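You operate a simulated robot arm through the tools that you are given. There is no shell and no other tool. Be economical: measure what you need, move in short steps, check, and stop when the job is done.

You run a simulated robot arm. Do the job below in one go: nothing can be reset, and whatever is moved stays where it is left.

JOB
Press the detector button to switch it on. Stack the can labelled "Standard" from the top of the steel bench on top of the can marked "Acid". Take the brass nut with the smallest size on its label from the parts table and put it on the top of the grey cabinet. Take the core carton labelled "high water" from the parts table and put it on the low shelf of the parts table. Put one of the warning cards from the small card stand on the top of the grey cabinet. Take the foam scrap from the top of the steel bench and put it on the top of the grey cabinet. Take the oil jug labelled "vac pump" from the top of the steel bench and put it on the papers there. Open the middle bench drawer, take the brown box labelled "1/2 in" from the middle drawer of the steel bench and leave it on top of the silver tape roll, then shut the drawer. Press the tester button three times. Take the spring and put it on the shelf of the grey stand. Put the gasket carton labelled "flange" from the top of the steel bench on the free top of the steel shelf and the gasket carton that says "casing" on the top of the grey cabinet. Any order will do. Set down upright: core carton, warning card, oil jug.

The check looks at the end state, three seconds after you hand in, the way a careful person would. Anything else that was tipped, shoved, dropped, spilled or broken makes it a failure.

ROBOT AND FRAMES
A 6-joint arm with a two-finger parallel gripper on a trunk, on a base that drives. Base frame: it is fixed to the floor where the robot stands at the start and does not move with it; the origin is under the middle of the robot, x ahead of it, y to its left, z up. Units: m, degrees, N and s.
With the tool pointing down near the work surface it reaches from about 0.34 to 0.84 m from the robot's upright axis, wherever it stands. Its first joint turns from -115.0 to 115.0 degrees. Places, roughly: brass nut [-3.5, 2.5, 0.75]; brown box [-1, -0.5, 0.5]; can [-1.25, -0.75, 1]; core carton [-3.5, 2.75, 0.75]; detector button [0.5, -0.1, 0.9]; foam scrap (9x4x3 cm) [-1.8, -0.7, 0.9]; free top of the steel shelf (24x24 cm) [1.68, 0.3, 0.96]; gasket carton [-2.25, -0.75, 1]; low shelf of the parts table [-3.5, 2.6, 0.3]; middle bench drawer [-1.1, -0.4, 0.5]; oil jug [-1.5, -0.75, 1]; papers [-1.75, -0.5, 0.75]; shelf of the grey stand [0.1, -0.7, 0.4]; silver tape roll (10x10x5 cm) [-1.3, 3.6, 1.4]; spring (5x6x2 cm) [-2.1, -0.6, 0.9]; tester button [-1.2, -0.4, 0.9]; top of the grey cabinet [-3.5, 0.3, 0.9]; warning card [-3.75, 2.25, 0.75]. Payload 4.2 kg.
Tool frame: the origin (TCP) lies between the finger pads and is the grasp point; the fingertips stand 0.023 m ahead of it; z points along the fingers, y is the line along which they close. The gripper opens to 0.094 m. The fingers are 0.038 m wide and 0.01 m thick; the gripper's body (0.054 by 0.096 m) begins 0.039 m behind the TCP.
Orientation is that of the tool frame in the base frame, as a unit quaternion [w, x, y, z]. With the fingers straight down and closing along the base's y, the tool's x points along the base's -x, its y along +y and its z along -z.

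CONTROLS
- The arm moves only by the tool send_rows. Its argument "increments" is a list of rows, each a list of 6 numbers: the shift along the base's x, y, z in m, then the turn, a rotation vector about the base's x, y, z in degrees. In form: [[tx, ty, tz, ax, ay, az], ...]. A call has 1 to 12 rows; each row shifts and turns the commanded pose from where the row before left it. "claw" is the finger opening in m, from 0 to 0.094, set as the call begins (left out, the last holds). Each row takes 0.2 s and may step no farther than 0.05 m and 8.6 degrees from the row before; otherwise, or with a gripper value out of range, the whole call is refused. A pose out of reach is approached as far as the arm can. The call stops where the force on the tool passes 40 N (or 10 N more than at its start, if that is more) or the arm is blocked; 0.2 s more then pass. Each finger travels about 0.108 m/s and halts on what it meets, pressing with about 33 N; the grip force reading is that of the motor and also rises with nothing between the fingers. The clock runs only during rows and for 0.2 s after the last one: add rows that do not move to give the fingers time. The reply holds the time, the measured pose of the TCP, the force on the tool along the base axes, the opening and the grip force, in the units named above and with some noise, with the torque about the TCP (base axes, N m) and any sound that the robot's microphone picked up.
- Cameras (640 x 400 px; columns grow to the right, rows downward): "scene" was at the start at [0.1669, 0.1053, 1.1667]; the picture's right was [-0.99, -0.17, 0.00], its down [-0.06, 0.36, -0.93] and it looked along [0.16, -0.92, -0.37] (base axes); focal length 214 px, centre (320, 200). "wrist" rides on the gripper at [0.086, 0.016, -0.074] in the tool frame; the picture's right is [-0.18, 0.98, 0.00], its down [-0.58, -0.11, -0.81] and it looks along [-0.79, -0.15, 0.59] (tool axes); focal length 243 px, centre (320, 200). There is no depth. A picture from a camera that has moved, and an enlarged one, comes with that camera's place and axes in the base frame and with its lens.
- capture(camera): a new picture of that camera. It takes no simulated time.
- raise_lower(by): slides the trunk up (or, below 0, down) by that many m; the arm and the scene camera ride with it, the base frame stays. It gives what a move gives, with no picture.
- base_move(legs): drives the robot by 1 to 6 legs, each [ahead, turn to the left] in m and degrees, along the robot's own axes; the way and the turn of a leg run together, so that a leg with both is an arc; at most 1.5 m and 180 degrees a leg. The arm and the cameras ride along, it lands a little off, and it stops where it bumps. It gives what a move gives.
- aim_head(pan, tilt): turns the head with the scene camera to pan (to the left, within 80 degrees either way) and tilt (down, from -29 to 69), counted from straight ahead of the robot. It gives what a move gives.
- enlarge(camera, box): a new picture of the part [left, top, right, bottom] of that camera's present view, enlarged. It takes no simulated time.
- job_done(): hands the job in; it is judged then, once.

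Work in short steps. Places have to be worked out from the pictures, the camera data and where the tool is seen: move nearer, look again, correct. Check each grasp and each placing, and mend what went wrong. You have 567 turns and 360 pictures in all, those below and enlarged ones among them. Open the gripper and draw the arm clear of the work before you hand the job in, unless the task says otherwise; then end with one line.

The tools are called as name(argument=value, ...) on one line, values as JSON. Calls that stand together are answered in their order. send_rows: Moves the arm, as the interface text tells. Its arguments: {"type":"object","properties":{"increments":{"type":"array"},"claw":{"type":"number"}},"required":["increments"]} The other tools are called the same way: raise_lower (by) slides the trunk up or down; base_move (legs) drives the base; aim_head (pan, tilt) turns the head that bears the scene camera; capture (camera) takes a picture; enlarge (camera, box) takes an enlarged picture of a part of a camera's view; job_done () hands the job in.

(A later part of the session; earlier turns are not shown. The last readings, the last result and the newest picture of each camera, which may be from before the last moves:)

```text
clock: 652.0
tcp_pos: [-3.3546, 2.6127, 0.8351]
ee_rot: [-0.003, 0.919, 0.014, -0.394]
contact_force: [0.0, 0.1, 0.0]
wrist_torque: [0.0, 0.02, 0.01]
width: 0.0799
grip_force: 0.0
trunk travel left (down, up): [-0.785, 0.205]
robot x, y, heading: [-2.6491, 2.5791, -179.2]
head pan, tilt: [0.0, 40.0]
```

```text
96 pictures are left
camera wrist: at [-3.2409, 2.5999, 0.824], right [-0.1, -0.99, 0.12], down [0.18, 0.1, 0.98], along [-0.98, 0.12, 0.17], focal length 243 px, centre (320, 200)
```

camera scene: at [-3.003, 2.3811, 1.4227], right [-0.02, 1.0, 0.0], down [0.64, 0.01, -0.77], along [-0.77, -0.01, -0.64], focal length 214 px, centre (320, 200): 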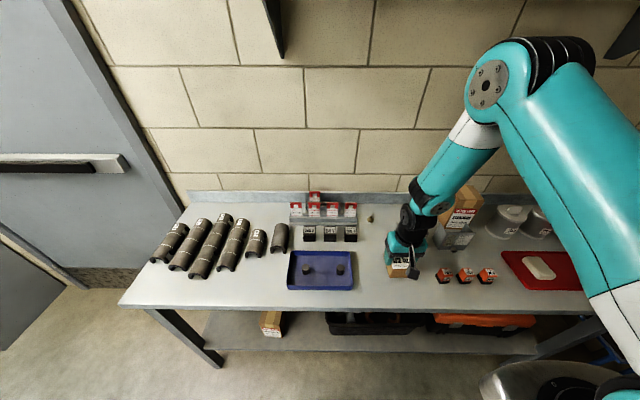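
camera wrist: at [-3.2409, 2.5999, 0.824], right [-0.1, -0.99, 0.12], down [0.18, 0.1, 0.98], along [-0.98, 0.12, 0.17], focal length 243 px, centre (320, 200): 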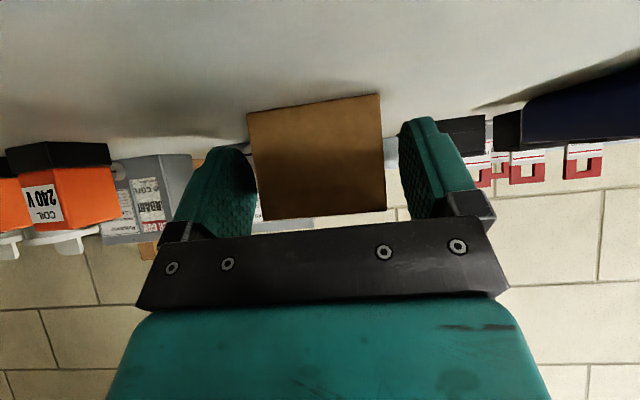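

send_rows(increments=[[0, 0, 0, 0, 0, 0], [0, 0, 0, 0, 0, 0], [0, 0, 0, 0, 0, 0]], claw=0.0)

send_rows(increments=[[0, 0, 0.01, 0, 0, 0], [0, 0, 0.03, 0, 0, 0], [0, 0, 0.04, 0, 0, 0], [0, 0, 0.04, 0, 0, 0], [0, 0, 0, 0, 0, 0]])

capture(camera="wrist")

capture(camera="scene")

```text
clock: 652.8
tcp_pos: [-3.3559, 2.6126, 0.8353]
ee_rot: [-0.002, 0.919, 0.015, -0.394]
contact_force: [-0.6, 0.3, 0.1]
wrist_torque: [-0.09, 0.07, 0.05]
width: 0.0578
grip_force: 33.0
trunk travel left (down, up): [-0.785, 0.205]
robot x, y, heading: [-2.6498, 2.5796, -179.0]
head pan, tilt: [0.0, 40.0]
```

```text
clock: 654.0
tcp_pos: [-3.3548, 2.6112, 0.9555]
ee_rot: [-0.004, 0.919, 0.013, -0.394]
contact_force: [-0.1, 0.4, -2.6]
wrist_torque: [-0.01, -0.1, -0.01]
width: 0.0577
grip_force: 32.9
trunk travel left (down, up): [-0.785, 0.205]
robot x, y, heading: [-2.6468, 2.584, -179.1]
head pan, tilt: [0.0, 40.0]
```

```text
95 pictures are left
camera wrist: at [-3.2393, 2.5998, 0.9447], right [-0.1, -0.99, 0.12], down [0.18, 0.1, 0.98], along [-0.98, 0.12, 0.17], focal length 243 px, centre (320, 200)
```

wrist: 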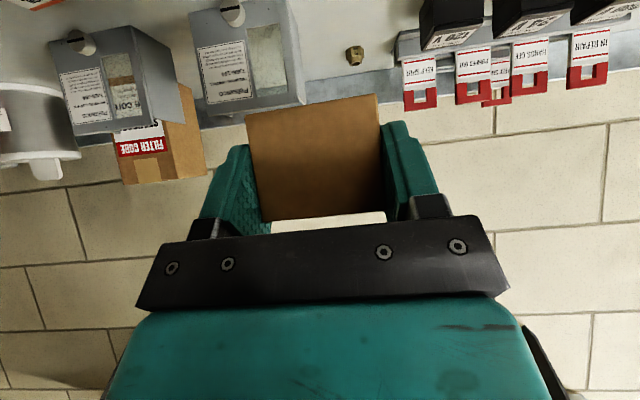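

```text
94 pictures are left
camera scene: at [-2.882, 2.3828, 1.4227], right [-0.02, 1.0, 0.0], down [0.64, 0.01, -0.77], along [-0.77, -0.01, -0.64], focal length 214 px, centre (320, 200)
```

scene: 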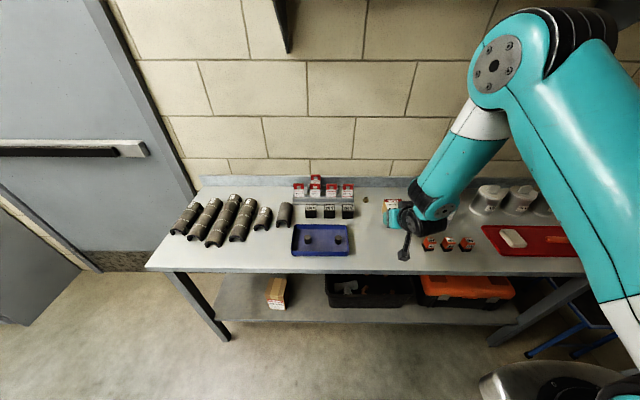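

Regrasped with the tilt; the box bottom is 0.035 below the TCP and its centre 0.028 ahead. I drive to face the shelf at a longer reach so the forearm stays flat.

base_move(legs=[[0, -8], [-1.3, 0], [0, -82.8]])

raise_lower(by=0.2)

aim_head(pan=-5, tilt=10)

capture(camera="scene")

```text
clock: 664.6
tcp_pos: [-1.3392, 3.1361, 0.9547]
ee_rot: [-0.28, 0.662, -0.637, -0.278]
contact_force: [0.1, 0.6, -1.8]
wrist_torque: [-0.12, 0.0, 0.02]
width: 0.0578
grip_force: 32.9
trunk travel left (down, up): [-0.785, 0.205]
robot x, y, heading: [-1.3685, 2.4305, 91.6]
head pan, tilt: [0.0, 40.0]
```

```text
clock: 666.7
tcp_pos: [-1.3386, 3.1368, 1.1553]
ee_rot: [-0.28, 0.662, -0.638, -0.276]
contact_force: [0.7, -0.2, -1.7]
wrist_torque: [-0.05, -0.03, 0.01]
width: 0.0579
grip_force: 32.8
trunk travel left (down, up): [-0.985, 0.005]
robot x, y, heading: [-1.3664, 2.4283, 91.3]
head pan, tilt: [0.0, 40.0]
```

```text
clock: 667.7
tcp_pos: [-1.3391, 3.1366, 1.1559]
ee_rot: [-0.28, 0.662, -0.637, -0.278]
contact_force: [0.0, -0.4, -1.6]
wrist_torque: [-0.06, -0.03, 0.01]
width: 0.0578
grip_force: 33.0
trunk travel left (down, up): [-0.985, 0.005]
robot x, y, heading: [-1.3664, 2.4321, 91.3]
head pan, tilt: [-5.0, 10.0]
```

```text
93 pictures are left
camera scene: at [-1.5598, 2.6718, 1.6703], right [1.0, -0.06, 0.0], down [-0.01, -0.17, -0.98], along [0.06, 0.98, -0.17], focal length 214 px, centre (320, 200)
```

scene: 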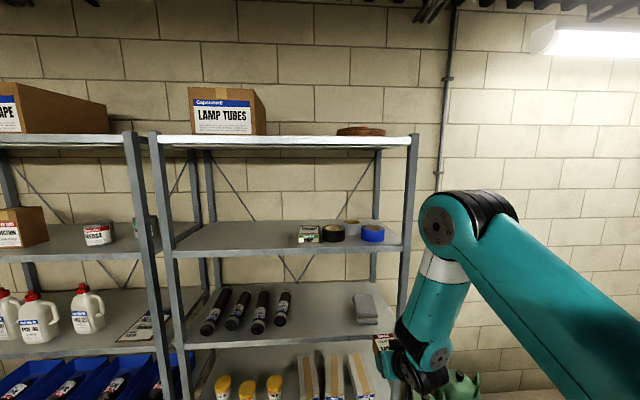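

I raise the arm to z≈1.46 outside the shelf and check the posture.

send_rows(increments=[[0, 0, 0.045, 0, 0, 0], [0, 0, 0.045, 0, 0, 0], [0, 0, 0.045, 0, 0, 0], [0, 0, 0.045, 0, 0, 0], [0, 0, 0.045, 0, 0, 0], [0, 0, 0.045, 0, 0, 0], [0, 0, 0.035, 0, 0, 0], [0, 0, 0, 0, 0, 0]])

capture(camera="scene")

capture(camera="wrist")

```text
clock: 669.5
tcp_pos: [-1.3391, 3.1377, 1.4592]
ee_rot: [-0.281, 0.662, -0.637, -0.277]
contact_force: [0.9, -0.3, -1.9]
wrist_torque: [-0.1, -0.02, 0.03]
width: 0.0578
grip_force: 33.7
trunk travel left (down, up): [-0.985, 0.005]
robot x, y, heading: [-1.3626, 2.4268, 91.4]
head pan, tilt: [-5.0, 10.0]
```

```text
92 pictures are left
camera scene: at [-1.5598, 2.6715, 1.6704], right [1.0, -0.06, 0.0], down [-0.01, -0.17, -0.98], along [0.06, 0.98, -0.17], focal length 214 px, centre (320, 200)
```

scene: 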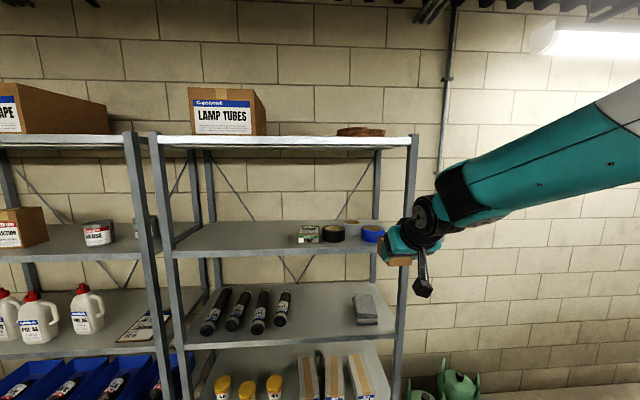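

```text
91 pictures are left
camera wrist: at [-1.3506, 3.0238, 1.4491], right [-0.99, 0.1, 0.12], down [0.1, -0.18, 0.98], along [0.12, 0.98, 0.17], focal length 243 px, centre (320, 200)
```

wrist: 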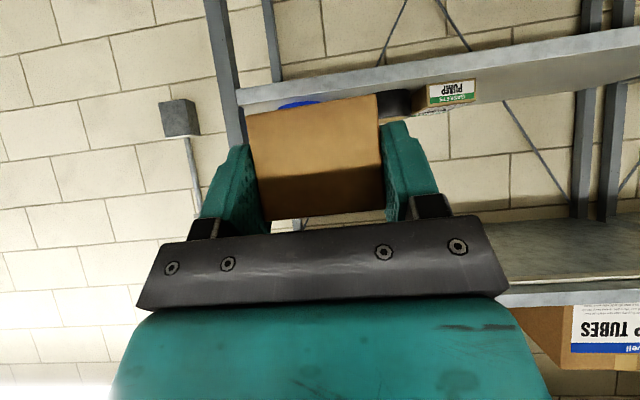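

Posture is good (forearm nearly level). I drive 0.2 m forward and re-measure the rolls.

base_move(legs=[[0.19, -1.4]])

aim_head(pan=-15, tilt=15)

enlarge(camera="scene", box=[220, 120, 420, 260])

capture(camera="wrist")

```text
clock: 671.0
tcp_pos: [-1.3238, 3.326, 1.4603]
ee_rot: [-0.283, 0.654, -0.645, -0.274]
contact_force: [0.4, 0.4, -2.3]
wrist_torque: [-0.11, -0.03, 0.02]
width: 0.0578
grip_force: 32.7
trunk travel left (down, up): [-0.985, 0.005]
robot x, y, heading: [-1.3692, 2.6144, 89.8]
head pan, tilt: [-5.0, 10.0]
```

```text
clock: 671.8
tcp_pos: [-1.3244, 3.3266, 1.4592]
ee_rot: [-0.283, 0.654, -0.646, -0.274]
contact_force: [-1.0, 0.5, -2.4]
wrist_torque: [-0.13, -0.01, -0.01]
width: 0.058
grip_force: 33.2
trunk travel left (down, up): [-0.985, 0.005]
robot x, y, heading: [-1.3724, 2.6173, 90.1]
head pan, tilt: [-15.0, 15.0]
```

```text
2.86 times, centred on (320, 190) of scene
camera zoom: at [-1.5402, 2.8637, 1.6623], right [0.97, -0.26, 0.0], down [-0.07, -0.25, -0.97], along [0.25, 0.93, -0.26], focal length 613 px, centre (320, 229)
```

zoom: 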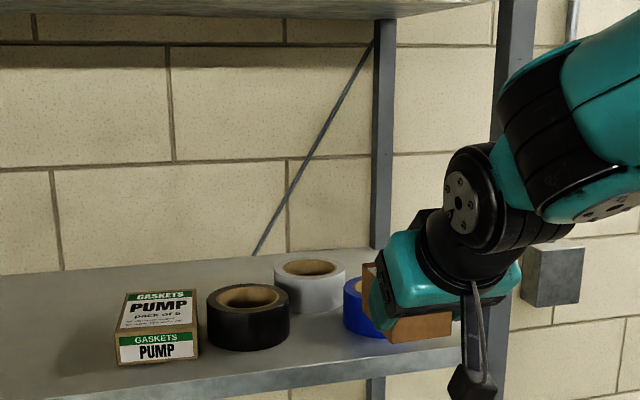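

```text
89 pictures are left
camera wrist: at [-1.3386, 3.2133, 1.4486], right [-0.99, 0.12, 0.12], down [0.09, -0.18, 0.98], along [0.14, 0.98, 0.17], focal length 243 px, centre (320, 200)
```

wrist: 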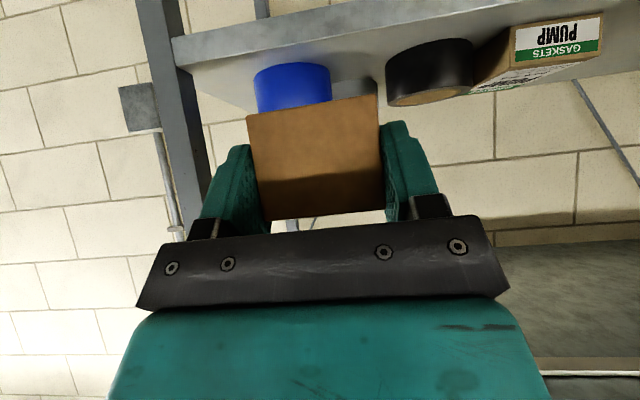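

Silver roll top centre confirmed at (-1.346, 3.640, 1.386). I shift x, lower to z≈1.445 and drive 0.12 m forward so the box enters above the front rolls.

send_rows(increments=[[-0.011, 0, -0.007, 0, 0, 0], [-0.011, 0, -0.007, 0, 0, 0], [0, 0, 0, 0, 0, 0]])

base_move(legs=[[0.12, 0]])

capture(camera="scene")

capture(camera="wrist")

```text
clock: 672.6
tcp_pos: [-1.346, 3.3261, 1.4453]
ee_rot: [-0.284, 0.654, -0.646, -0.274]
contact_force: [-0.3, 0.8, -2.6]
wrist_torque: [-0.09, -0.02, -0.02]
width: 0.0577
grip_force: 33.1
trunk travel left (down, up): [-0.985, 0.005]
robot x, y, heading: [-1.368, 2.6195, 89.8]
head pan, tilt: [-15.0, 15.0]
```

```text
clock: 673.8
tcp_pos: [-1.346, 3.4462, 1.4451]
ee_rot: [-0.284, 0.654, -0.646, -0.273]
contact_force: [-0.4, -0.4, -2.3]
wrist_torque: [-0.11, 0.01, -0.03]
width: 0.058
grip_force: 32.9
trunk travel left (down, up): [-0.985, 0.005]
robot x, y, heading: [-1.3687, 2.7372, 89.9]
head pan, tilt: [-15.0, 15.0]
```

```text
88 pictures are left
camera scene: at [-1.5402, 2.9836, 1.6623], right [0.97, -0.26, 0.0], down [-0.07, -0.25, -0.97], along [0.25, 0.93, -0.26], focal length 214 px, centre (320, 200)
```

scene: 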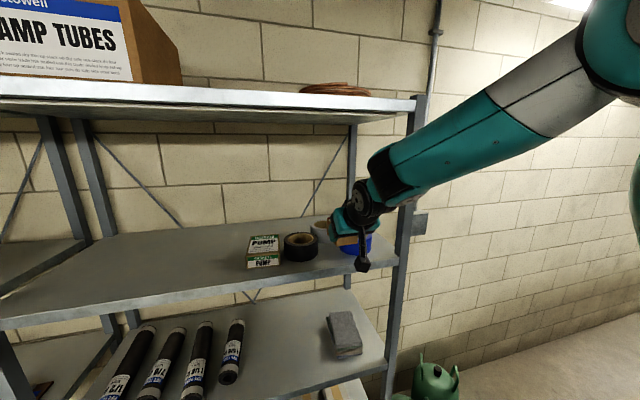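

```text
87 pictures are left
camera wrist: at [-1.361, 3.3333, 1.4347], right [-0.99, 0.12, 0.12], down [0.09, -0.18, 0.98], along [0.14, 0.98, 0.17], focal length 243 px, centre (320, 200)
```

wrist: 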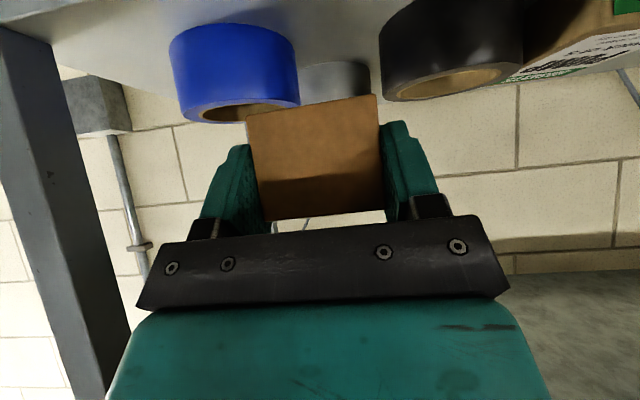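

The forearm is offset to the right and would come too close to the right post. I back out and approach at an angle (heading ≈72°) from further left instead.

base_move(legs=[[-0.25, 0], [0, 90], [0.345, 0], [0, -108]])

aim_head(pan=-5, tilt=15)

capture(camera="scene")

```text
clock: 685.9
tcp_pos: [-1.4645, 3.1499, 1.4458]
ee_rot: [0.324, -0.541, 0.743, 0.224]
contact_force: [-0.1, 0.7, -2.7]
wrist_torque: [-0.07, 0.02, 0.02]
width: 0.0578
grip_force: 32.8
trunk travel left (down, up): [-0.985, 0.005]
robot x, y, heading: [-1.7139, 2.4892, 71.0]
head pan, tilt: [-15.0, 15.0]
```

```text
clock: 686.6
tcp_pos: [-1.4647, 3.1492, 1.4453]
ee_rot: [0.324, -0.54, 0.744, 0.222]
contact_force: [-0.3, 0.3, -2.4]
wrist_torque: [-0.06, 0.02, -0.03]
width: 0.0578
grip_force: 33.2
trunk travel left (down, up): [-0.985, 0.005]
robot x, y, heading: [-1.7131, 2.484, 71.1]
head pan, tilt: [-5.0, 15.0]
```

```text
86 pictures are left
camera scene: at [-1.8119, 2.7828, 1.6623], right [0.91, -0.41, 0.0], down [-0.1, -0.24, -0.97], along [0.39, 0.88, -0.26], focal length 214 px, centre (320, 200)
```

scene: 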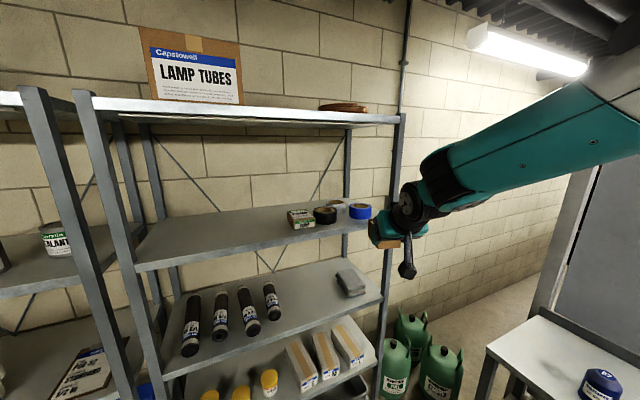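

Approach direction is now 19° off. I drive 0.30 m forward; the box enters above the front rolls.

base_move(legs=[[0.3, 0]])

capture(camera="scene")

capture(camera="wrist")

```text
clock: 688.6
tcp_pos: [-1.3682, 3.4331, 1.4455]
ee_rot: [0.324, -0.54, 0.744, 0.223]
contact_force: [0.3, -0.6, -2.5]
wrist_torque: [-0.08, 0.03, 0.05]
width: 0.0574
grip_force: 32.9
trunk travel left (down, up): [-0.985, 0.005]
robot x, y, heading: [-1.6159, 2.7721, 71.3]
head pan, tilt: [-5.0, 15.0]
```

```text
85 pictures are left
camera scene: at [-1.7158, 3.0659, 1.6623], right [0.92, -0.4, 0.0], down [-0.1, -0.24, -0.97], along [0.39, 0.88, -0.26], focal length 214 px, centre (320, 200)
```

scene: 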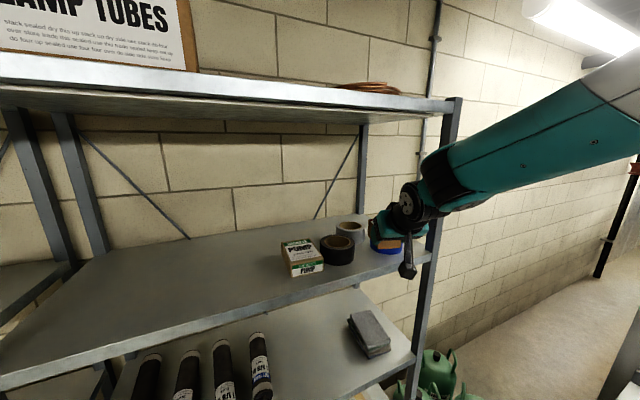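

```text
84 pictures are left
camera wrist: at [-1.4189, 3.3318, 1.4345], right [-0.89, 0.43, 0.12], down [0.03, -0.2, 0.98], along [0.45, 0.88, 0.17], focal length 243 px, centre (320, 200)
```

wrist: 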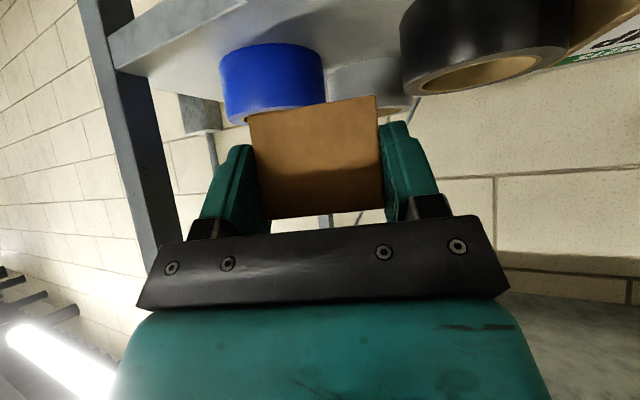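

Clearance to the post works out at ~5 cm. I advance the arm in two stages.

send_rows(increments=[[0.002, 0.03, 0, 0, 0, 0], [0.002, 0.03, 0, 0, 0, 0], [0.002, 0.03, 0, 0, 0, 0], [0, 0, 0, 0, 0, 0]])

capture(camera="scene")

capture(camera="wrist")

```text
clock: 689.6
tcp_pos: [-1.361, 3.5221, 1.4447]
ee_rot: [0.324, -0.541, 0.743, 0.224]
contact_force: [0.3, 0.8, -1.9]
wrist_torque: [-0.07, 0.05, 0.03]
width: 0.0578
grip_force: 33.1
trunk travel left (down, up): [-0.985, 0.005]
robot x, y, heading: [-1.6131, 2.7723, 70.8]
head pan, tilt: [-5.0, 15.0]
```

```text
83 pictures are left
camera scene: at [-1.7156, 3.0664, 1.6622], right [0.92, -0.4, 0.0], down [-0.1, -0.24, -0.97], along [0.39, 0.88, -0.26], focal length 214 px, centre (320, 200)
```

scene: 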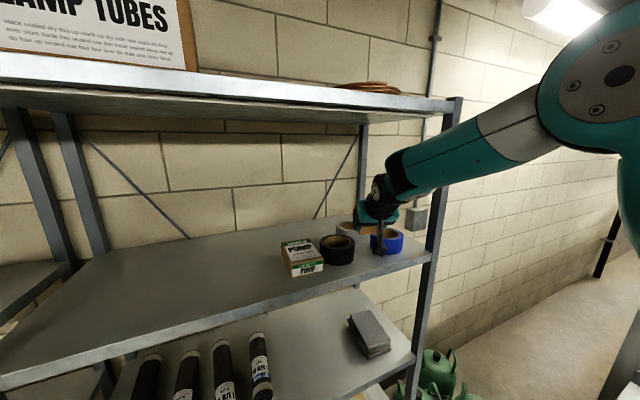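

```text
82 pictures are left
camera wrist: at [-1.4122, 3.4212, 1.4346], right [-0.89, 0.43, 0.12], down [0.03, -0.2, 0.98], along [0.45, 0.88, 0.17], focal length 243 px, centre (320, 200)
```

wrist: 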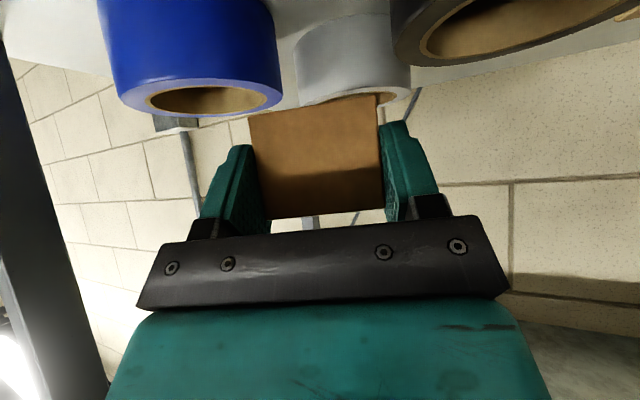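

Silver roll confirmed at (-1.347, 3.640, ~1.385). I advance the rest, aiming about 1 cm right of centre to keep the camera bracket off the black roll.

send_rows(increments=[[0.005, 0.032, 0, 0, 0, 0], [0.005, 0.032, 0, 0, 0, 0], [0.005, 0.031, 0, 0, 0, 0], [0, 0, 0, 0, 0, 0]])

capture(camera="wrist")

enlarge(camera="scene", box=[260, 110, 480, 290])

```text
clock: 690.6
tcp_pos: [-1.3464, 3.6188, 1.4454]
ee_rot: [0.324, -0.54, 0.744, 0.223]
contact_force: [0.3, 0.1, -2.6]
wrist_torque: [-0.07, 0.06, 0.03]
width: 0.0578
grip_force: 33.3
trunk travel left (down, up): [-0.985, 0.005]
robot x, y, heading: [-1.6147, 2.7719, 71.2]
head pan, tilt: [-5.0, 15.0]
```

```text
81 pictures are left
camera wrist: at [-1.3972, 3.5166, 1.4346], right [-0.89, 0.43, 0.12], down [0.03, -0.2, 0.98], along [0.45, 0.88, 0.17], focal length 243 px, centre (320, 200)
```

wrist: 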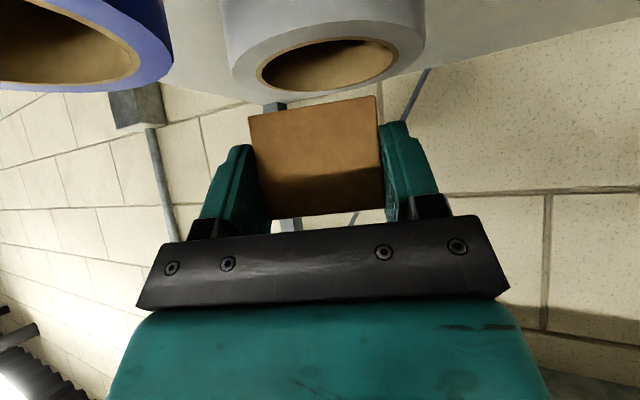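

```text
2.22 times, centred on (370, 200) of scene
camera zoom: at [-1.7156, 3.0665, 1.6622], right [0.92, -0.4, 0.0], down [-0.1, -0.24, -0.97], along [0.39, 0.88, -0.26], focal length 477 px, centre (209, 200)
```

zoom: 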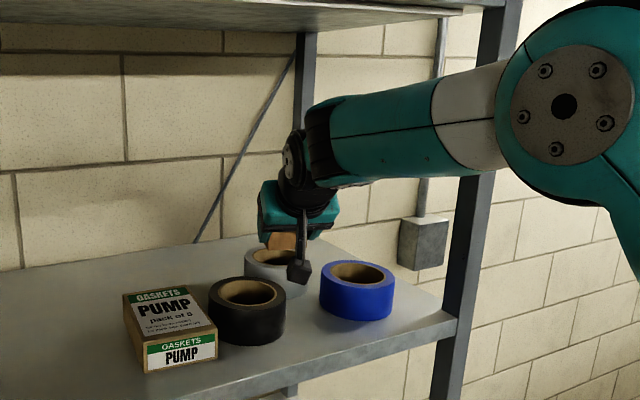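

The box is over the roll (box centre ≈(-1.337, 3.645) vs roll (-1.346, 3.644)). I lower in small steps.

send_rows(increments=[[0, 0, -0.01, 0, 0, 0], [0, 0, -0.005, 0, 0, 0], [0, 0, -0.003, 0, 0, 0], [0, 0, -0.003, 0, 0, 0], [0, 0, 0, 0, 0, 0]])

enlarge(camera="scene", box=[310, 170, 430, 270])

```text
clock: 691.8
tcp_pos: [-1.3469, 3.6184, 1.424]
ee_rot: [0.324, -0.541, 0.744, 0.223]
contact_force: [0.0, 0.5, -2.1]
wrist_torque: [-0.08, 0.05, -0.01]
width: 0.0578
grip_force: 32.8
trunk travel left (down, up): [-0.985, 0.005]
robot x, y, heading: [-1.6133, 2.7751, 71.2]
head pan, tilt: [-5.0, 15.0]
```

```text
4.00 times, centred on (370, 220) of scene
camera zoom: at [-1.7157, 3.0662, 1.6623], right [0.92, -0.4, 0.0], down [-0.1, -0.24, -0.97], along [0.39, 0.88, -0.26], focal length 858 px, centre (120, 120)
```

zoom: 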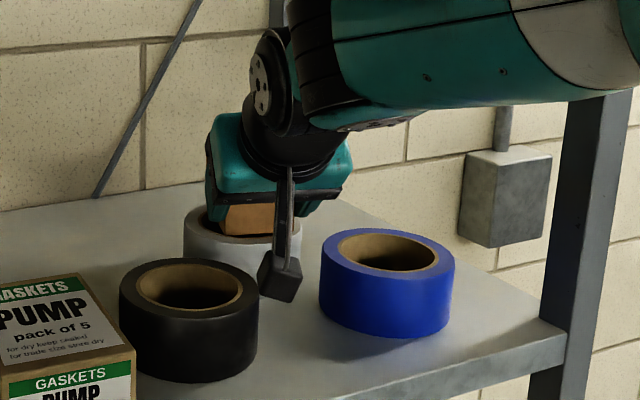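

send_rows(increments=[[0, 0, -0.003, 0, 0, 0], [0, 0, -0.002, 0, 0, 0], [0, 0, -0.002, 0, 0, 0], [0, 0, 0, 0, 0, 0]])

```text
clock: 692.8
tcp_pos: [-1.3471, 3.618, 1.4227]
ee_rot: [0.327, -0.538, 0.743, 0.227]
contact_force: [2.1, 3.2, 29.9]
wrist_torque: [0.3, 0.78, -0.13]
width: 0.0578
grip_force: 32.8
trunk travel left (down, up): [-0.985, 0.005]
robot x, y, heading: [-1.6178, 2.7703, 71.3]
head pan, tilt: [-5.0, 15.0]
```

The box rests on the roll (contact at the expected height). I relieve, open and look.

send_rows(increments=[[0, 0, 0.003, 0, 0, 0], [0, 0, 0, 0, 0, 0]])

send_rows(increments=[[0, 0, 0, 0, 0, 0], [0, 0, 0, 0, 0, 0]], claw=0.075)

capture(camera="wrist")

enlarge(camera="scene", box=[310, 170, 430, 270])

```text
clock: 693.4
tcp_pos: [-1.3475, 3.6187, 1.4223]
ee_rot: [0.326, -0.539, 0.743, 0.225]
contact_force: [1.9, 3.7, 22.5]
wrist_torque: [0.85, 0.42, -0.13]
width: 0.0579
grip_force: 32.8
trunk travel left (down, up): [-0.985, 0.005]
robot x, y, heading: [-1.6178, 2.773, 71.3]
head pan, tilt: [-5.0, 15.0]
```

```text
clock: 694.0
tcp_pos: [-1.3483, 3.6177, 1.4181]
ee_rot: [0.323, -0.541, 0.744, 0.222]
contact_force: [0.9, -1.3, 3.0]
wrist_torque: [0.05, 0.1, 0.06]
width: 0.0745
grip_force: 0.1
trunk travel left (down, up): [-0.985, 0.005]
robot x, y, heading: [-1.6208, 2.7737, 71.3]
head pan, tilt: [-5.0, 15.0]
```

```text
78 pictures are left
camera wrist: at [-1.3981, 3.5164, 1.4081], right [-0.89, 0.43, 0.11], down [0.03, -0.2, 0.98], along [0.45, 0.88, 0.16], focal length 243 px, centre (320, 200)
```

wrist: 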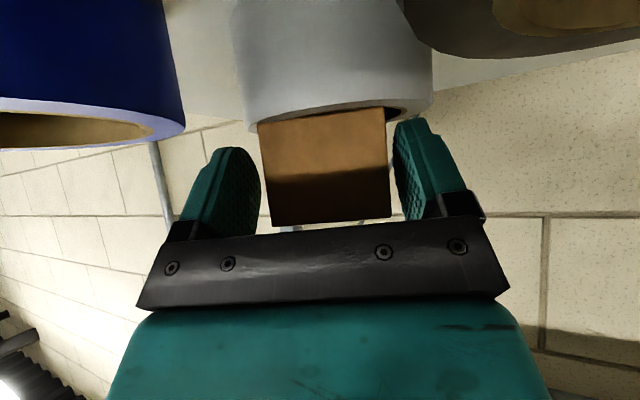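

```text
4.00 times, centred on (370, 220) of scene
camera zoom: at [-1.7157, 3.0658, 1.6621], right [0.92, -0.4, 0.0], down [-0.1, -0.24, -0.97], along [0.39, 0.88, -0.26], focal length 858 px, centre (120, 120)
```

zoom: 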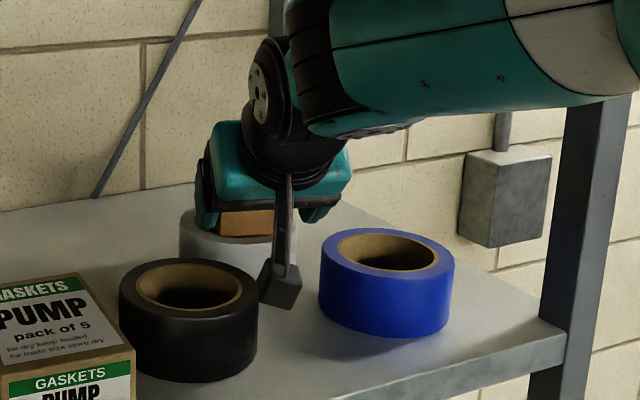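

The box sits on the silver roll. I withdraw along the tool axis, then out of the bay.

send_rows(increments=[[0, 0, 0.006, 0, 0, 0], [-0.004, -0.014, 0.014, 0, 0, 0], [-0.006, -0.02, 0.014, 0, 0, 0], [-0.01, -0.03, 0.004, 0, 0, 0], [-0.01, -0.03, 0, 0, 0, 0], [0, 0, 0, 0, 0, 0]])

capture(camera="wrist")

enlarge(camera="scene", box=[260, 110, 480, 290])

```text
clock: 695.4
tcp_pos: [-1.3783, 3.5258, 1.4578]
ee_rot: [0.324, -0.541, 0.743, 0.224]
contact_force: [-0.3, -0.9, 0.0]
wrist_torque: [-0.01, 0.02, -0.01]
width: 0.0751
grip_force: 0.0
trunk travel left (down, up): [-0.985, 0.005]
robot x, y, heading: [-1.6167, 2.7756, 71.2]
head pan, tilt: [-5.0, 15.0]
```

```text
76 pictures are left
camera wrist: at [-1.4284, 3.4232, 1.4471], right [-0.89, 0.43, 0.12], down [0.03, -0.2, 0.98], along [0.45, 0.88, 0.17], focal length 243 px, centre (320, 200)
```

wrist: 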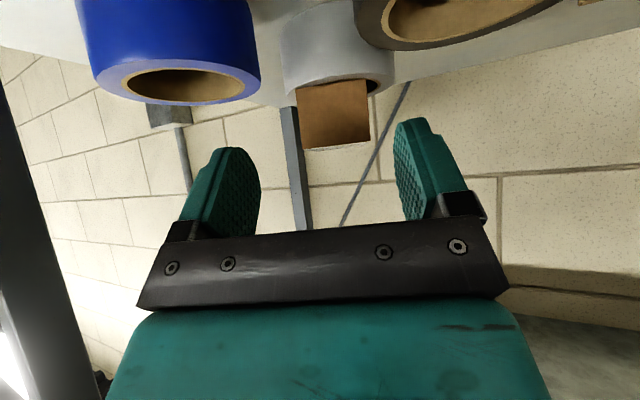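

```text
2.22 times, centred on (370, 200) of scene
camera zoom: at [-1.7157, 3.0658, 1.6623], right [0.92, -0.4, 0.0], down [-0.1, -0.24, -0.97], along [0.39, 0.88, -0.26], focal length 477 px, centre (209, 200)
```

zoom: 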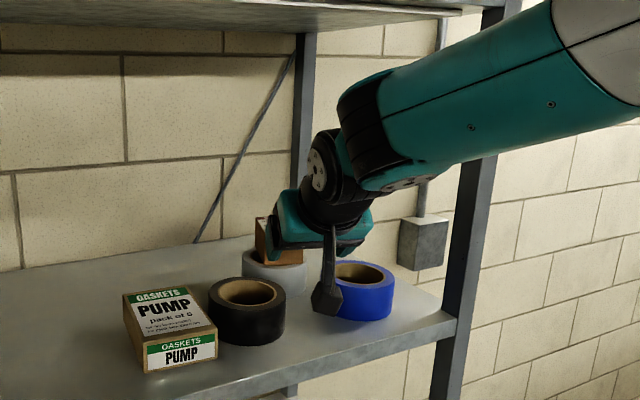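

Clear of the box. I back the base out and verify.

base_move(legs=[[-0.35, 0]])

aim_head(pan=0, tilt=12)

capture(camera="scene")

```text
clock: 697.7
tcp_pos: [-1.4903, 3.1929, 1.4585]
ee_rot: [0.324, -0.54, 0.745, 0.222]
contact_force: [-0.2, 0.2, 0.5]
wrist_torque: [0.0, 0.0, 0.03]
width: 0.0747
grip_force: 0.1
trunk travel left (down, up): [-0.985, 0.005]
robot x, y, heading: [-1.7309, 2.4384, 71.6]
head pan, tilt: [-5.0, 15.0]
```

```text
clock: 698.3
tcp_pos: [-1.4915, 3.1931, 1.459]
ee_rot: [0.324, -0.54, 0.744, 0.223]
contact_force: [0.4, 0.1, 0.2]
wrist_torque: [0.0, 0.0, 0.01]
width: 0.075
grip_force: 0.0
trunk travel left (down, up): [-0.985, 0.005]
robot x, y, heading: [-1.7283, 2.4392, 71.4]
head pan, tilt: [0.0, 12.0]
```

```text
74 pictures are left
camera scene: at [-1.8365, 2.7362, 1.6672], right [0.95, -0.32, 0.0], down [-0.07, -0.2, -0.98], along [0.32, 0.93, -0.21], focal length 214 px, centre (320, 200)
```

scene: 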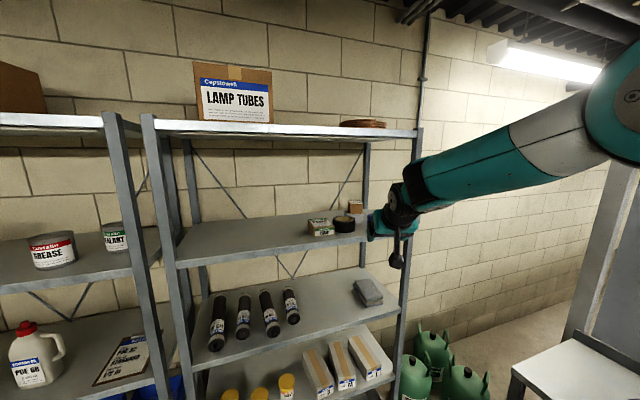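

The "1/2 in" box sits on the silver roll. Now back to the drawer to shut it.

base_move(legs=[[0, -136], [1.42, 0], [0, -25.4]])

aim_head(pan=-5, tilt=45)

capture(camera="scene")

```text
clock: 712.3
tcp_pos: [-1.0937, 0.3642, 1.4558]
ee_rot: [0.275, 0.641, 0.658, -0.282]
contact_force: [0.2, 0.6, 0.3]
wrist_torque: [0.0, -0.02, -0.03]
width: 0.075
grip_force: 0.0
trunk travel left (down, up): [-0.985, 0.005]
robot x, y, heading: [-1.1215, 1.1574, -89.2]
head pan, tilt: [0.0, 12.0]
```

```text
clock: 713.3
tcp_pos: [-1.0954, 0.3646, 1.4581]
ee_rot: [0.275, 0.641, 0.659, -0.281]
contact_force: [-0.2, 0.1, -0.2]
wrist_torque: [0.01, 0.03, 0.02]
width: 0.0748
grip_force: 0.0
trunk travel left (down, up): [-0.985, 0.005]
robot x, y, heading: [-1.124, 1.1538, -89.3]
head pan, tilt: [-5.0, 45.0]
```

```text
73 pictures are left
camera scene: at [-0.9317, 0.9262, 1.6155], right [-1.0, 0.07, 0.0], down [0.05, 0.7, -0.71], along [-0.05, -0.71, -0.71], focal length 214 px, centre (320, 200)
```

scene: 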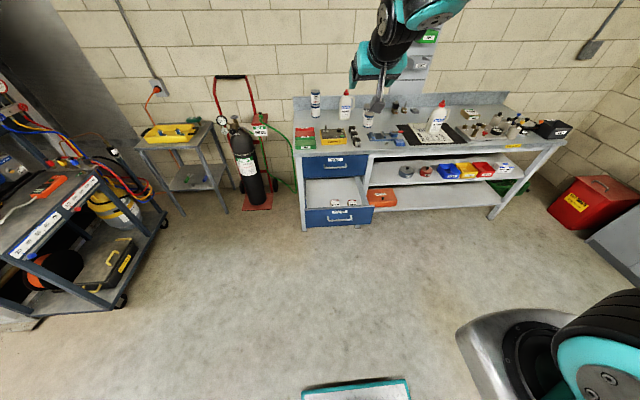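

I roll the tool 90° about its axis so the fingers close vertically.

send_rows(increments=[[0, 0, 0, 0, -5.94, -5.64], [0, 0, 0, 0, -5.94, -5.64], [0, 0, 0, 0, -5.94, -5.64], [0, 0, 0, 0, -5.94, -5.64], [0, 0, 0, 0, -5.94, -5.64], [0, 0, 0, 0, -5.94, -5.64], [0, 0, 0, 0, -5.94, -5.64], [0, 0, 0, 0, -5.94, -5.64], [0, 0, 0, 0, -5.94, -5.64], [0, 0, 0, 0, -5.94, -5.64], [0, 0, 0, 0, -5.94, -5.64], [0, 0, 0, 0, 0, 0]], claw=0.05)

send_rows(increments=[[0, 0, 0, -7.2, 0, 0], [0, 0, 0, -7.2, 0, 0], [0, 0, 0, -7.2, 0, 0], [0, 0, 0, -7, 0, 0], [0, 0, 0, 0, 0, 0]])

raise_lower(by=-0.4)

raise_lower(by=-0.3)

capture(camera="wrist")

```text
clock: 715.9
tcp_pos: [-1.0949, 0.3657, 1.4568]
ee_rot: [0.395, 0.919, 0.011, -0.004]
contact_force: [-0.2, 0.9, 0.2]
wrist_torque: [0.01, -0.03, 0.02]
width: 0.0503
grip_force: 0.1
trunk travel left (down, up): [-0.985, 0.005]
robot x, y, heading: [-1.1202, 1.159, -89.1]
head pan, tilt: [-5.0, 45.0]
```

```text
clock: 717.1
tcp_pos: [-1.0938, 0.3647, 1.4581]
ee_rot: [0.611, 0.792, 0.011, -0.006]
contact_force: [0.1, 0.8, -0.2]
wrist_torque: [-0.01, 0.0, -0.05]
width: 0.0501
grip_force: 0.1
trunk travel left (down, up): [-0.985, 0.005]
robot x, y, heading: [-1.1206, 1.1538, -89.3]
head pan, tilt: [-5.0, 45.0]
```

```text
clock: 720.9
tcp_pos: [-1.0948, 0.3647, 1.0583]
ee_rot: [0.611, 0.792, 0.01, -0.007]
contact_force: [-1.0, 0.7, -0.9]
wrist_torque: [-0.01, -0.02, -0.02]
width: 0.0501
grip_force: 0.1
trunk travel left (down, up): [-0.585, 0.405]
robot x, y, heading: [-1.1186, 1.1546, -89.1]
head pan, tilt: [-5.0, 45.0]
```

```text
clock: 723.9
tcp_pos: [-1.0941, 0.3648, 0.7575]
ee_rot: [0.611, 0.792, 0.011, -0.006]
contact_force: [0.0, -0.2, -0.4]
wrist_torque: [0.01, 0.02, 0.01]
width: 0.0503
grip_force: 0.1
trunk travel left (down, up): [-0.285, 0.705]
robot x, y, heading: [-1.1216, 1.1549, -89.4]
head pan, tilt: [-5.0, 45.0]
```

```text
72 pictures are left
camera wrist: at [-1.0071, 0.4351, 0.7911], right [-0.16, -0.25, 0.95], down [-0.59, 0.8, 0.11], along [-0.79, -0.54, -0.28], focal length 243 px, centre (320, 200)
```

wrist: 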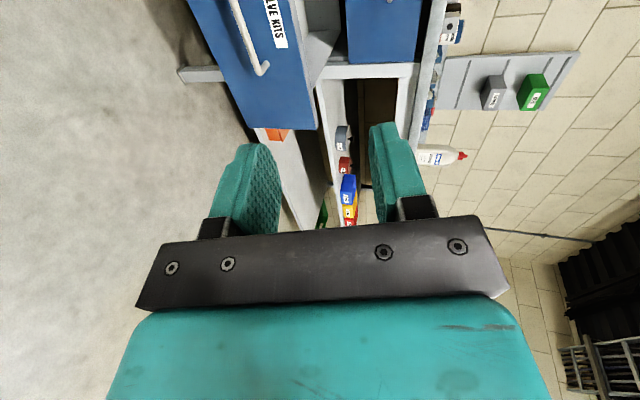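

I lower the arm to the handle height in front of it and check.

send_rows(increments=[[-0.008, 0, -0.045, 0, 0, 0], [-0.008, 0, -0.045, 0, 0, 0], [-0.008, 0, -0.045, 0, 0, 0], [-0.008, 0, -0.042, 0, 0, 0], [0, 0, 0, 0, 0, 0]])

base_move(legs=[[0.17, -0.7]])

capture(camera="wrist")

```text
clock: 725.1
tcp_pos: [-1.1253, 0.3673, 0.5817]
ee_rot: [0.61, 0.792, 0.011, -0.006]
contact_force: [-0.4, -1.0, 0.3]
wrist_torque: [0.03, -0.03, 0.02]
width: 0.0499
grip_force: 0.1
trunk travel left (down, up): [-0.285, 0.705]
robot x, y, heading: [-1.1197, 1.1544, -89.3]
head pan, tilt: [-5.0, 45.0]
```

```text
clock: 726.6
tcp_pos: [-1.1352, 0.1945, 0.5821]
ee_rot: [0.61, 0.792, 0.006, -0.01]
contact_force: [0.2, 0.7, 0.9]
wrist_torque: [0.01, 0.01, -0.03]
width: 0.0501
grip_force: 0.2
trunk travel left (down, up): [-0.285, 0.705]
robot x, y, heading: [-1.1214, 0.9828, -89.9]
head pan, tilt: [-5.0, 45.0]
```

```text
71 pictures are left
camera wrist: at [-1.0469, 0.2636, 0.6149], right [-0.16, -0.25, 0.95], down [-0.58, 0.81, 0.11], along [-0.8, -0.53, -0.28], focal length 243 px, centre (320, 200)
```

wrist: 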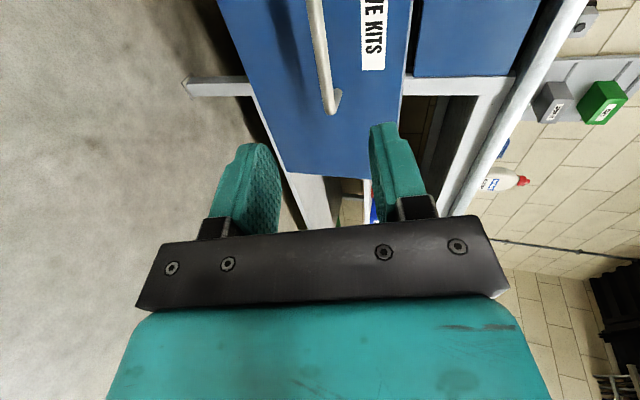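

Bar is at y≈0.043, z≈0.543 — aligned with the tool axis. I advance 0.14 m and close on it.

send_rows(increments=[[0.002, -0.0347, -0.0091, 0, 0, 0], [0.002, -0.0347, -0.0091, 0, 0, 0], [0, -0.0347, -0.0091, 0, 0, 0], [0, -0.0347, -0.0091, 0, 0, 0], [0, 0, 0, 0, 0, 0]])

capture(camera="wrist")

```text
clock: 727.8
tcp_pos: [-1.1326, 0.057, 0.5449]
ee_rot: [0.611, 0.792, 0.007, -0.011]
contact_force: [-1.0, -0.2, 0.4]
wrist_torque: [0.01, -0.02, 0.03]
width: 0.05
grip_force: 0.1
trunk travel left (down, up): [-0.285, 0.705]
robot x, y, heading: [-1.1245, 0.9861, -89.6]
head pan, tilt: [-5.0, 45.0]
```

```text
70 pictures are left
camera wrist: at [-1.0429, 0.1255, 0.5787], right [-0.16, -0.25, 0.95], down [-0.58, 0.81, 0.11], along [-0.8, -0.53, -0.28], focal length 243 px, centre (320, 200)
```

wrist: 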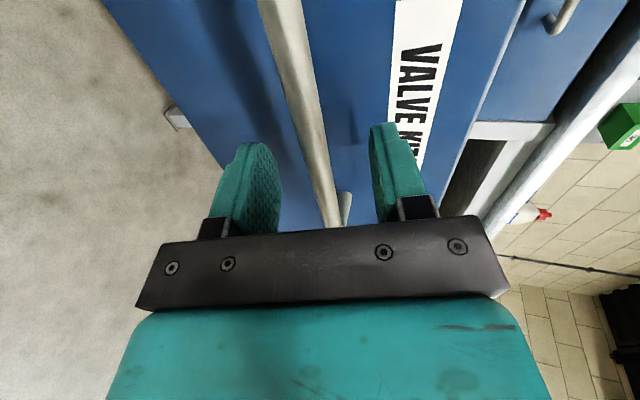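

Same view as when I gripped it before. I close, then push the drawer in with the base.

send_rows(increments=[[0, 0, 0, 0, 0, 0], [0, 0, 0, 0, 0, 0], [0, 0, 0, 0, 0, 0]], claw=0.0)

base_move(legs=[[0.25, 0]])

capture(camera="scene")

```text
clock: 728.6
tcp_pos: [-1.131, 0.0565, 0.5453]
ee_rot: [0.61, 0.792, 0.005, -0.009]
contact_force: [-0.1, -0.8, -1.3]
wrist_torque: [0.0, -1.83, -0.32]
width: 0.0123
grip_force: 44.8
trunk travel left (down, up): [-0.285, 0.705]
robot x, y, heading: [-1.1232, 0.9843, -89.8]
head pan, tilt: [-5.0, 45.0]
```

```text
clock: 730.4
tcp_pos: [-1.1302, -0.1968, 0.5466]
ee_rot: [0.61, 0.792, 0.007, -0.01]
contact_force: [0.8, -2.9, -3.4]
wrist_torque: [0.05, -1.67, -0.39]
width: 0.0124
grip_force: 45.7
trunk travel left (down, up): [-0.285, 0.705]
robot x, y, heading: [-1.1181, 0.7287, -89.7]
head pan, tilt: [-5.0, 45.0]
```

```text
69 pictures are left
camera scene: at [-0.933, 0.4997, 0.9154], right [-1.0, 0.09, 0.0], down [0.06, 0.7, -0.71], along [-0.06, -0.7, -0.71], focal length 214 px, centre (320, 200)
```

scene: 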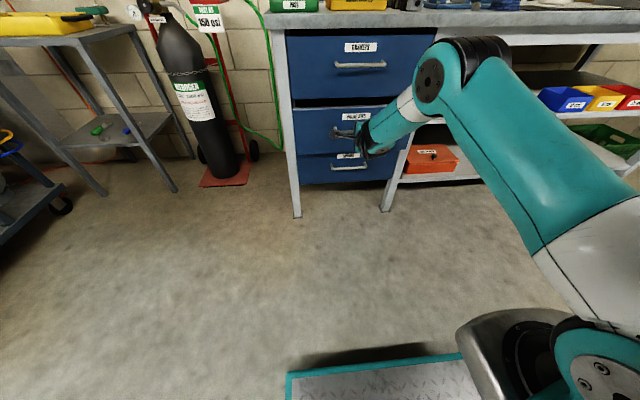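

About 4.7 cm remain. I finish the push with the arm in small steps until it meets the stop.

send_rows(increments=[[0, -0.018, 0, 0, 0, 0], [0, -0.015, 0, 0, 0, 0], [0, -0.008, 0, 0, 0, 0], [0, -0.004, 0, 0, 0, 0], [0, -0.003, 0, 0, 0, 0], [0, -0.003, 0, 0, 0, 0], [0, -0.003, 0, 0, 0, 0], [0, 0, 0, 0, 0, 0]])

capture(camera="scene")

```text
clock: 731.7
tcp_pos: [-1.1302, -0.2443, 0.5458]
ee_rot: [0.61, 0.792, 0.004, -0.008]
contact_force: [0.3, 20.5, 7.9]
wrist_torque: [0.02, -1.71, -0.9]
width: 0.0119
grip_force: 44.9
trunk travel left (down, up): [-0.285, 0.705]
robot x, y, heading: [-1.1178, 0.7325, -90.1]
head pan, tilt: [-5.0, 45.0]
stopped in row 6: the force on the tool passed its limit at 42 N (the readings are from after the stop); the commanded pose is now the measured one
```

```text
68 pictures are left
camera scene: at [-0.9331, 0.5008, 0.9158], right [-1.0, 0.09, 0.0], down [0.06, 0.7, -0.71], along [-0.06, -0.7, -0.71], focal length 214 px, centre (320, 200)
```

scene: 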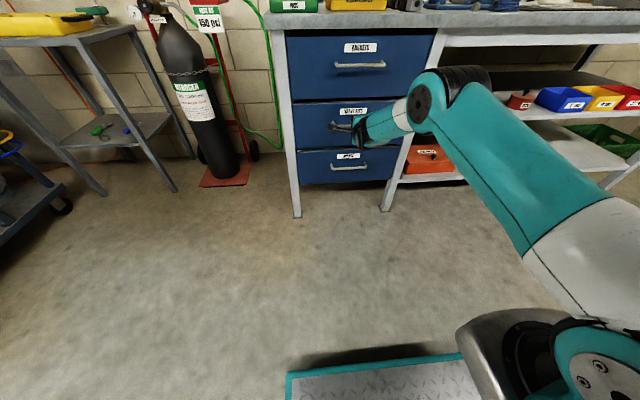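

The drawer is against its stop. I open and withdraw along the tool axis, then check it stayed shut.

send_rows(increments=[[0, 0, 0, 0, 0, 0], [0, 0, 0, 0, 0, 0]], claw=0.06)

send_rows(increments=[[0, 0.02, 0.005, 0, 0, 0], [0, 0.035, 0.009, 0, 0, 0], [0, 0.035, 0.009, 0, 0, 0], [0, 0, 0, 0, 0, 0]])

base_move(legs=[[-0.35, 0]])

enlarge(camera="scene", box=[260, 0, 460, 200])

capture(camera="wrist")

```text
clock: 732.3
tcp_pos: [-1.1303, -0.2448, 0.5436]
ee_rot: [0.609, 0.793, 0.006, -0.01]
contact_force: [-0.7, 0.1, 0.6]
wrist_torque: [-0.03, 0.0, 0.0]
width: 0.0599
grip_force: 0.1
trunk travel left (down, up): [-0.285, 0.705]
robot x, y, heading: [-1.1181, 0.7302, -89.9]
head pan, tilt: [-5.0, 45.0]
```

```text
clock: 733.3
tcp_pos: [-1.1297, -0.1537, 0.5671]
ee_rot: [0.608, 0.794, 0.006, -0.011]
contact_force: [0.6, 1.3, 0.5]
wrist_torque: [0.01, 0.03, 0.01]
width: 0.06
grip_force: 0.0
trunk travel left (down, up): [-0.285, 0.705]
robot x, y, heading: [-1.1203, 0.7324, -90.0]
head pan, tilt: [-5.0, 45.0]
```

```text
clock: 735.6
tcp_pos: [-1.1306, 0.1975, 0.5665]
ee_rot: [0.609, 0.793, 0.006, -0.01]
contact_force: [0.3, 0.8, -0.3]
wrist_torque: [0.01, -0.04, 0.0]
width: 0.06
grip_force: 0.1
trunk travel left (down, up): [-0.285, 0.705]
robot x, y, heading: [-1.1209, 1.083, -89.8]
head pan, tilt: [-5.0, 45.0]
```

```text
2.00 times, centred on (360, 100) of scene
camera zoom: at [-0.9333, 0.8517, 0.9155], right [-1.0, 0.09, 0.0], down [0.06, 0.7, -0.71], along [-0.06, -0.7, -0.71], focal length 429 px, centre (240, 400)
```

zoom: 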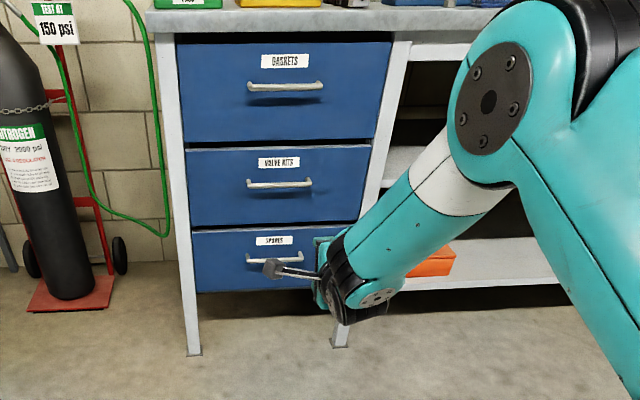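

```text
66 pictures are left
camera wrist: at [-1.0424, 0.2661, 0.6001], right [-0.16, -0.25, 0.95], down [-0.58, 0.81, 0.12], along [-0.8, -0.53, -0.28], focal length 243 px, centre (320, 200)
```

wrist: 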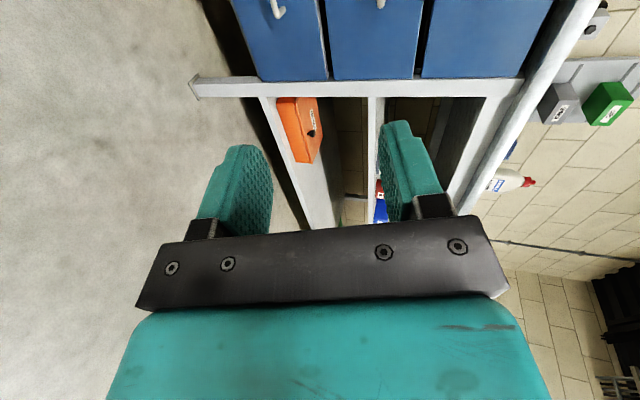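

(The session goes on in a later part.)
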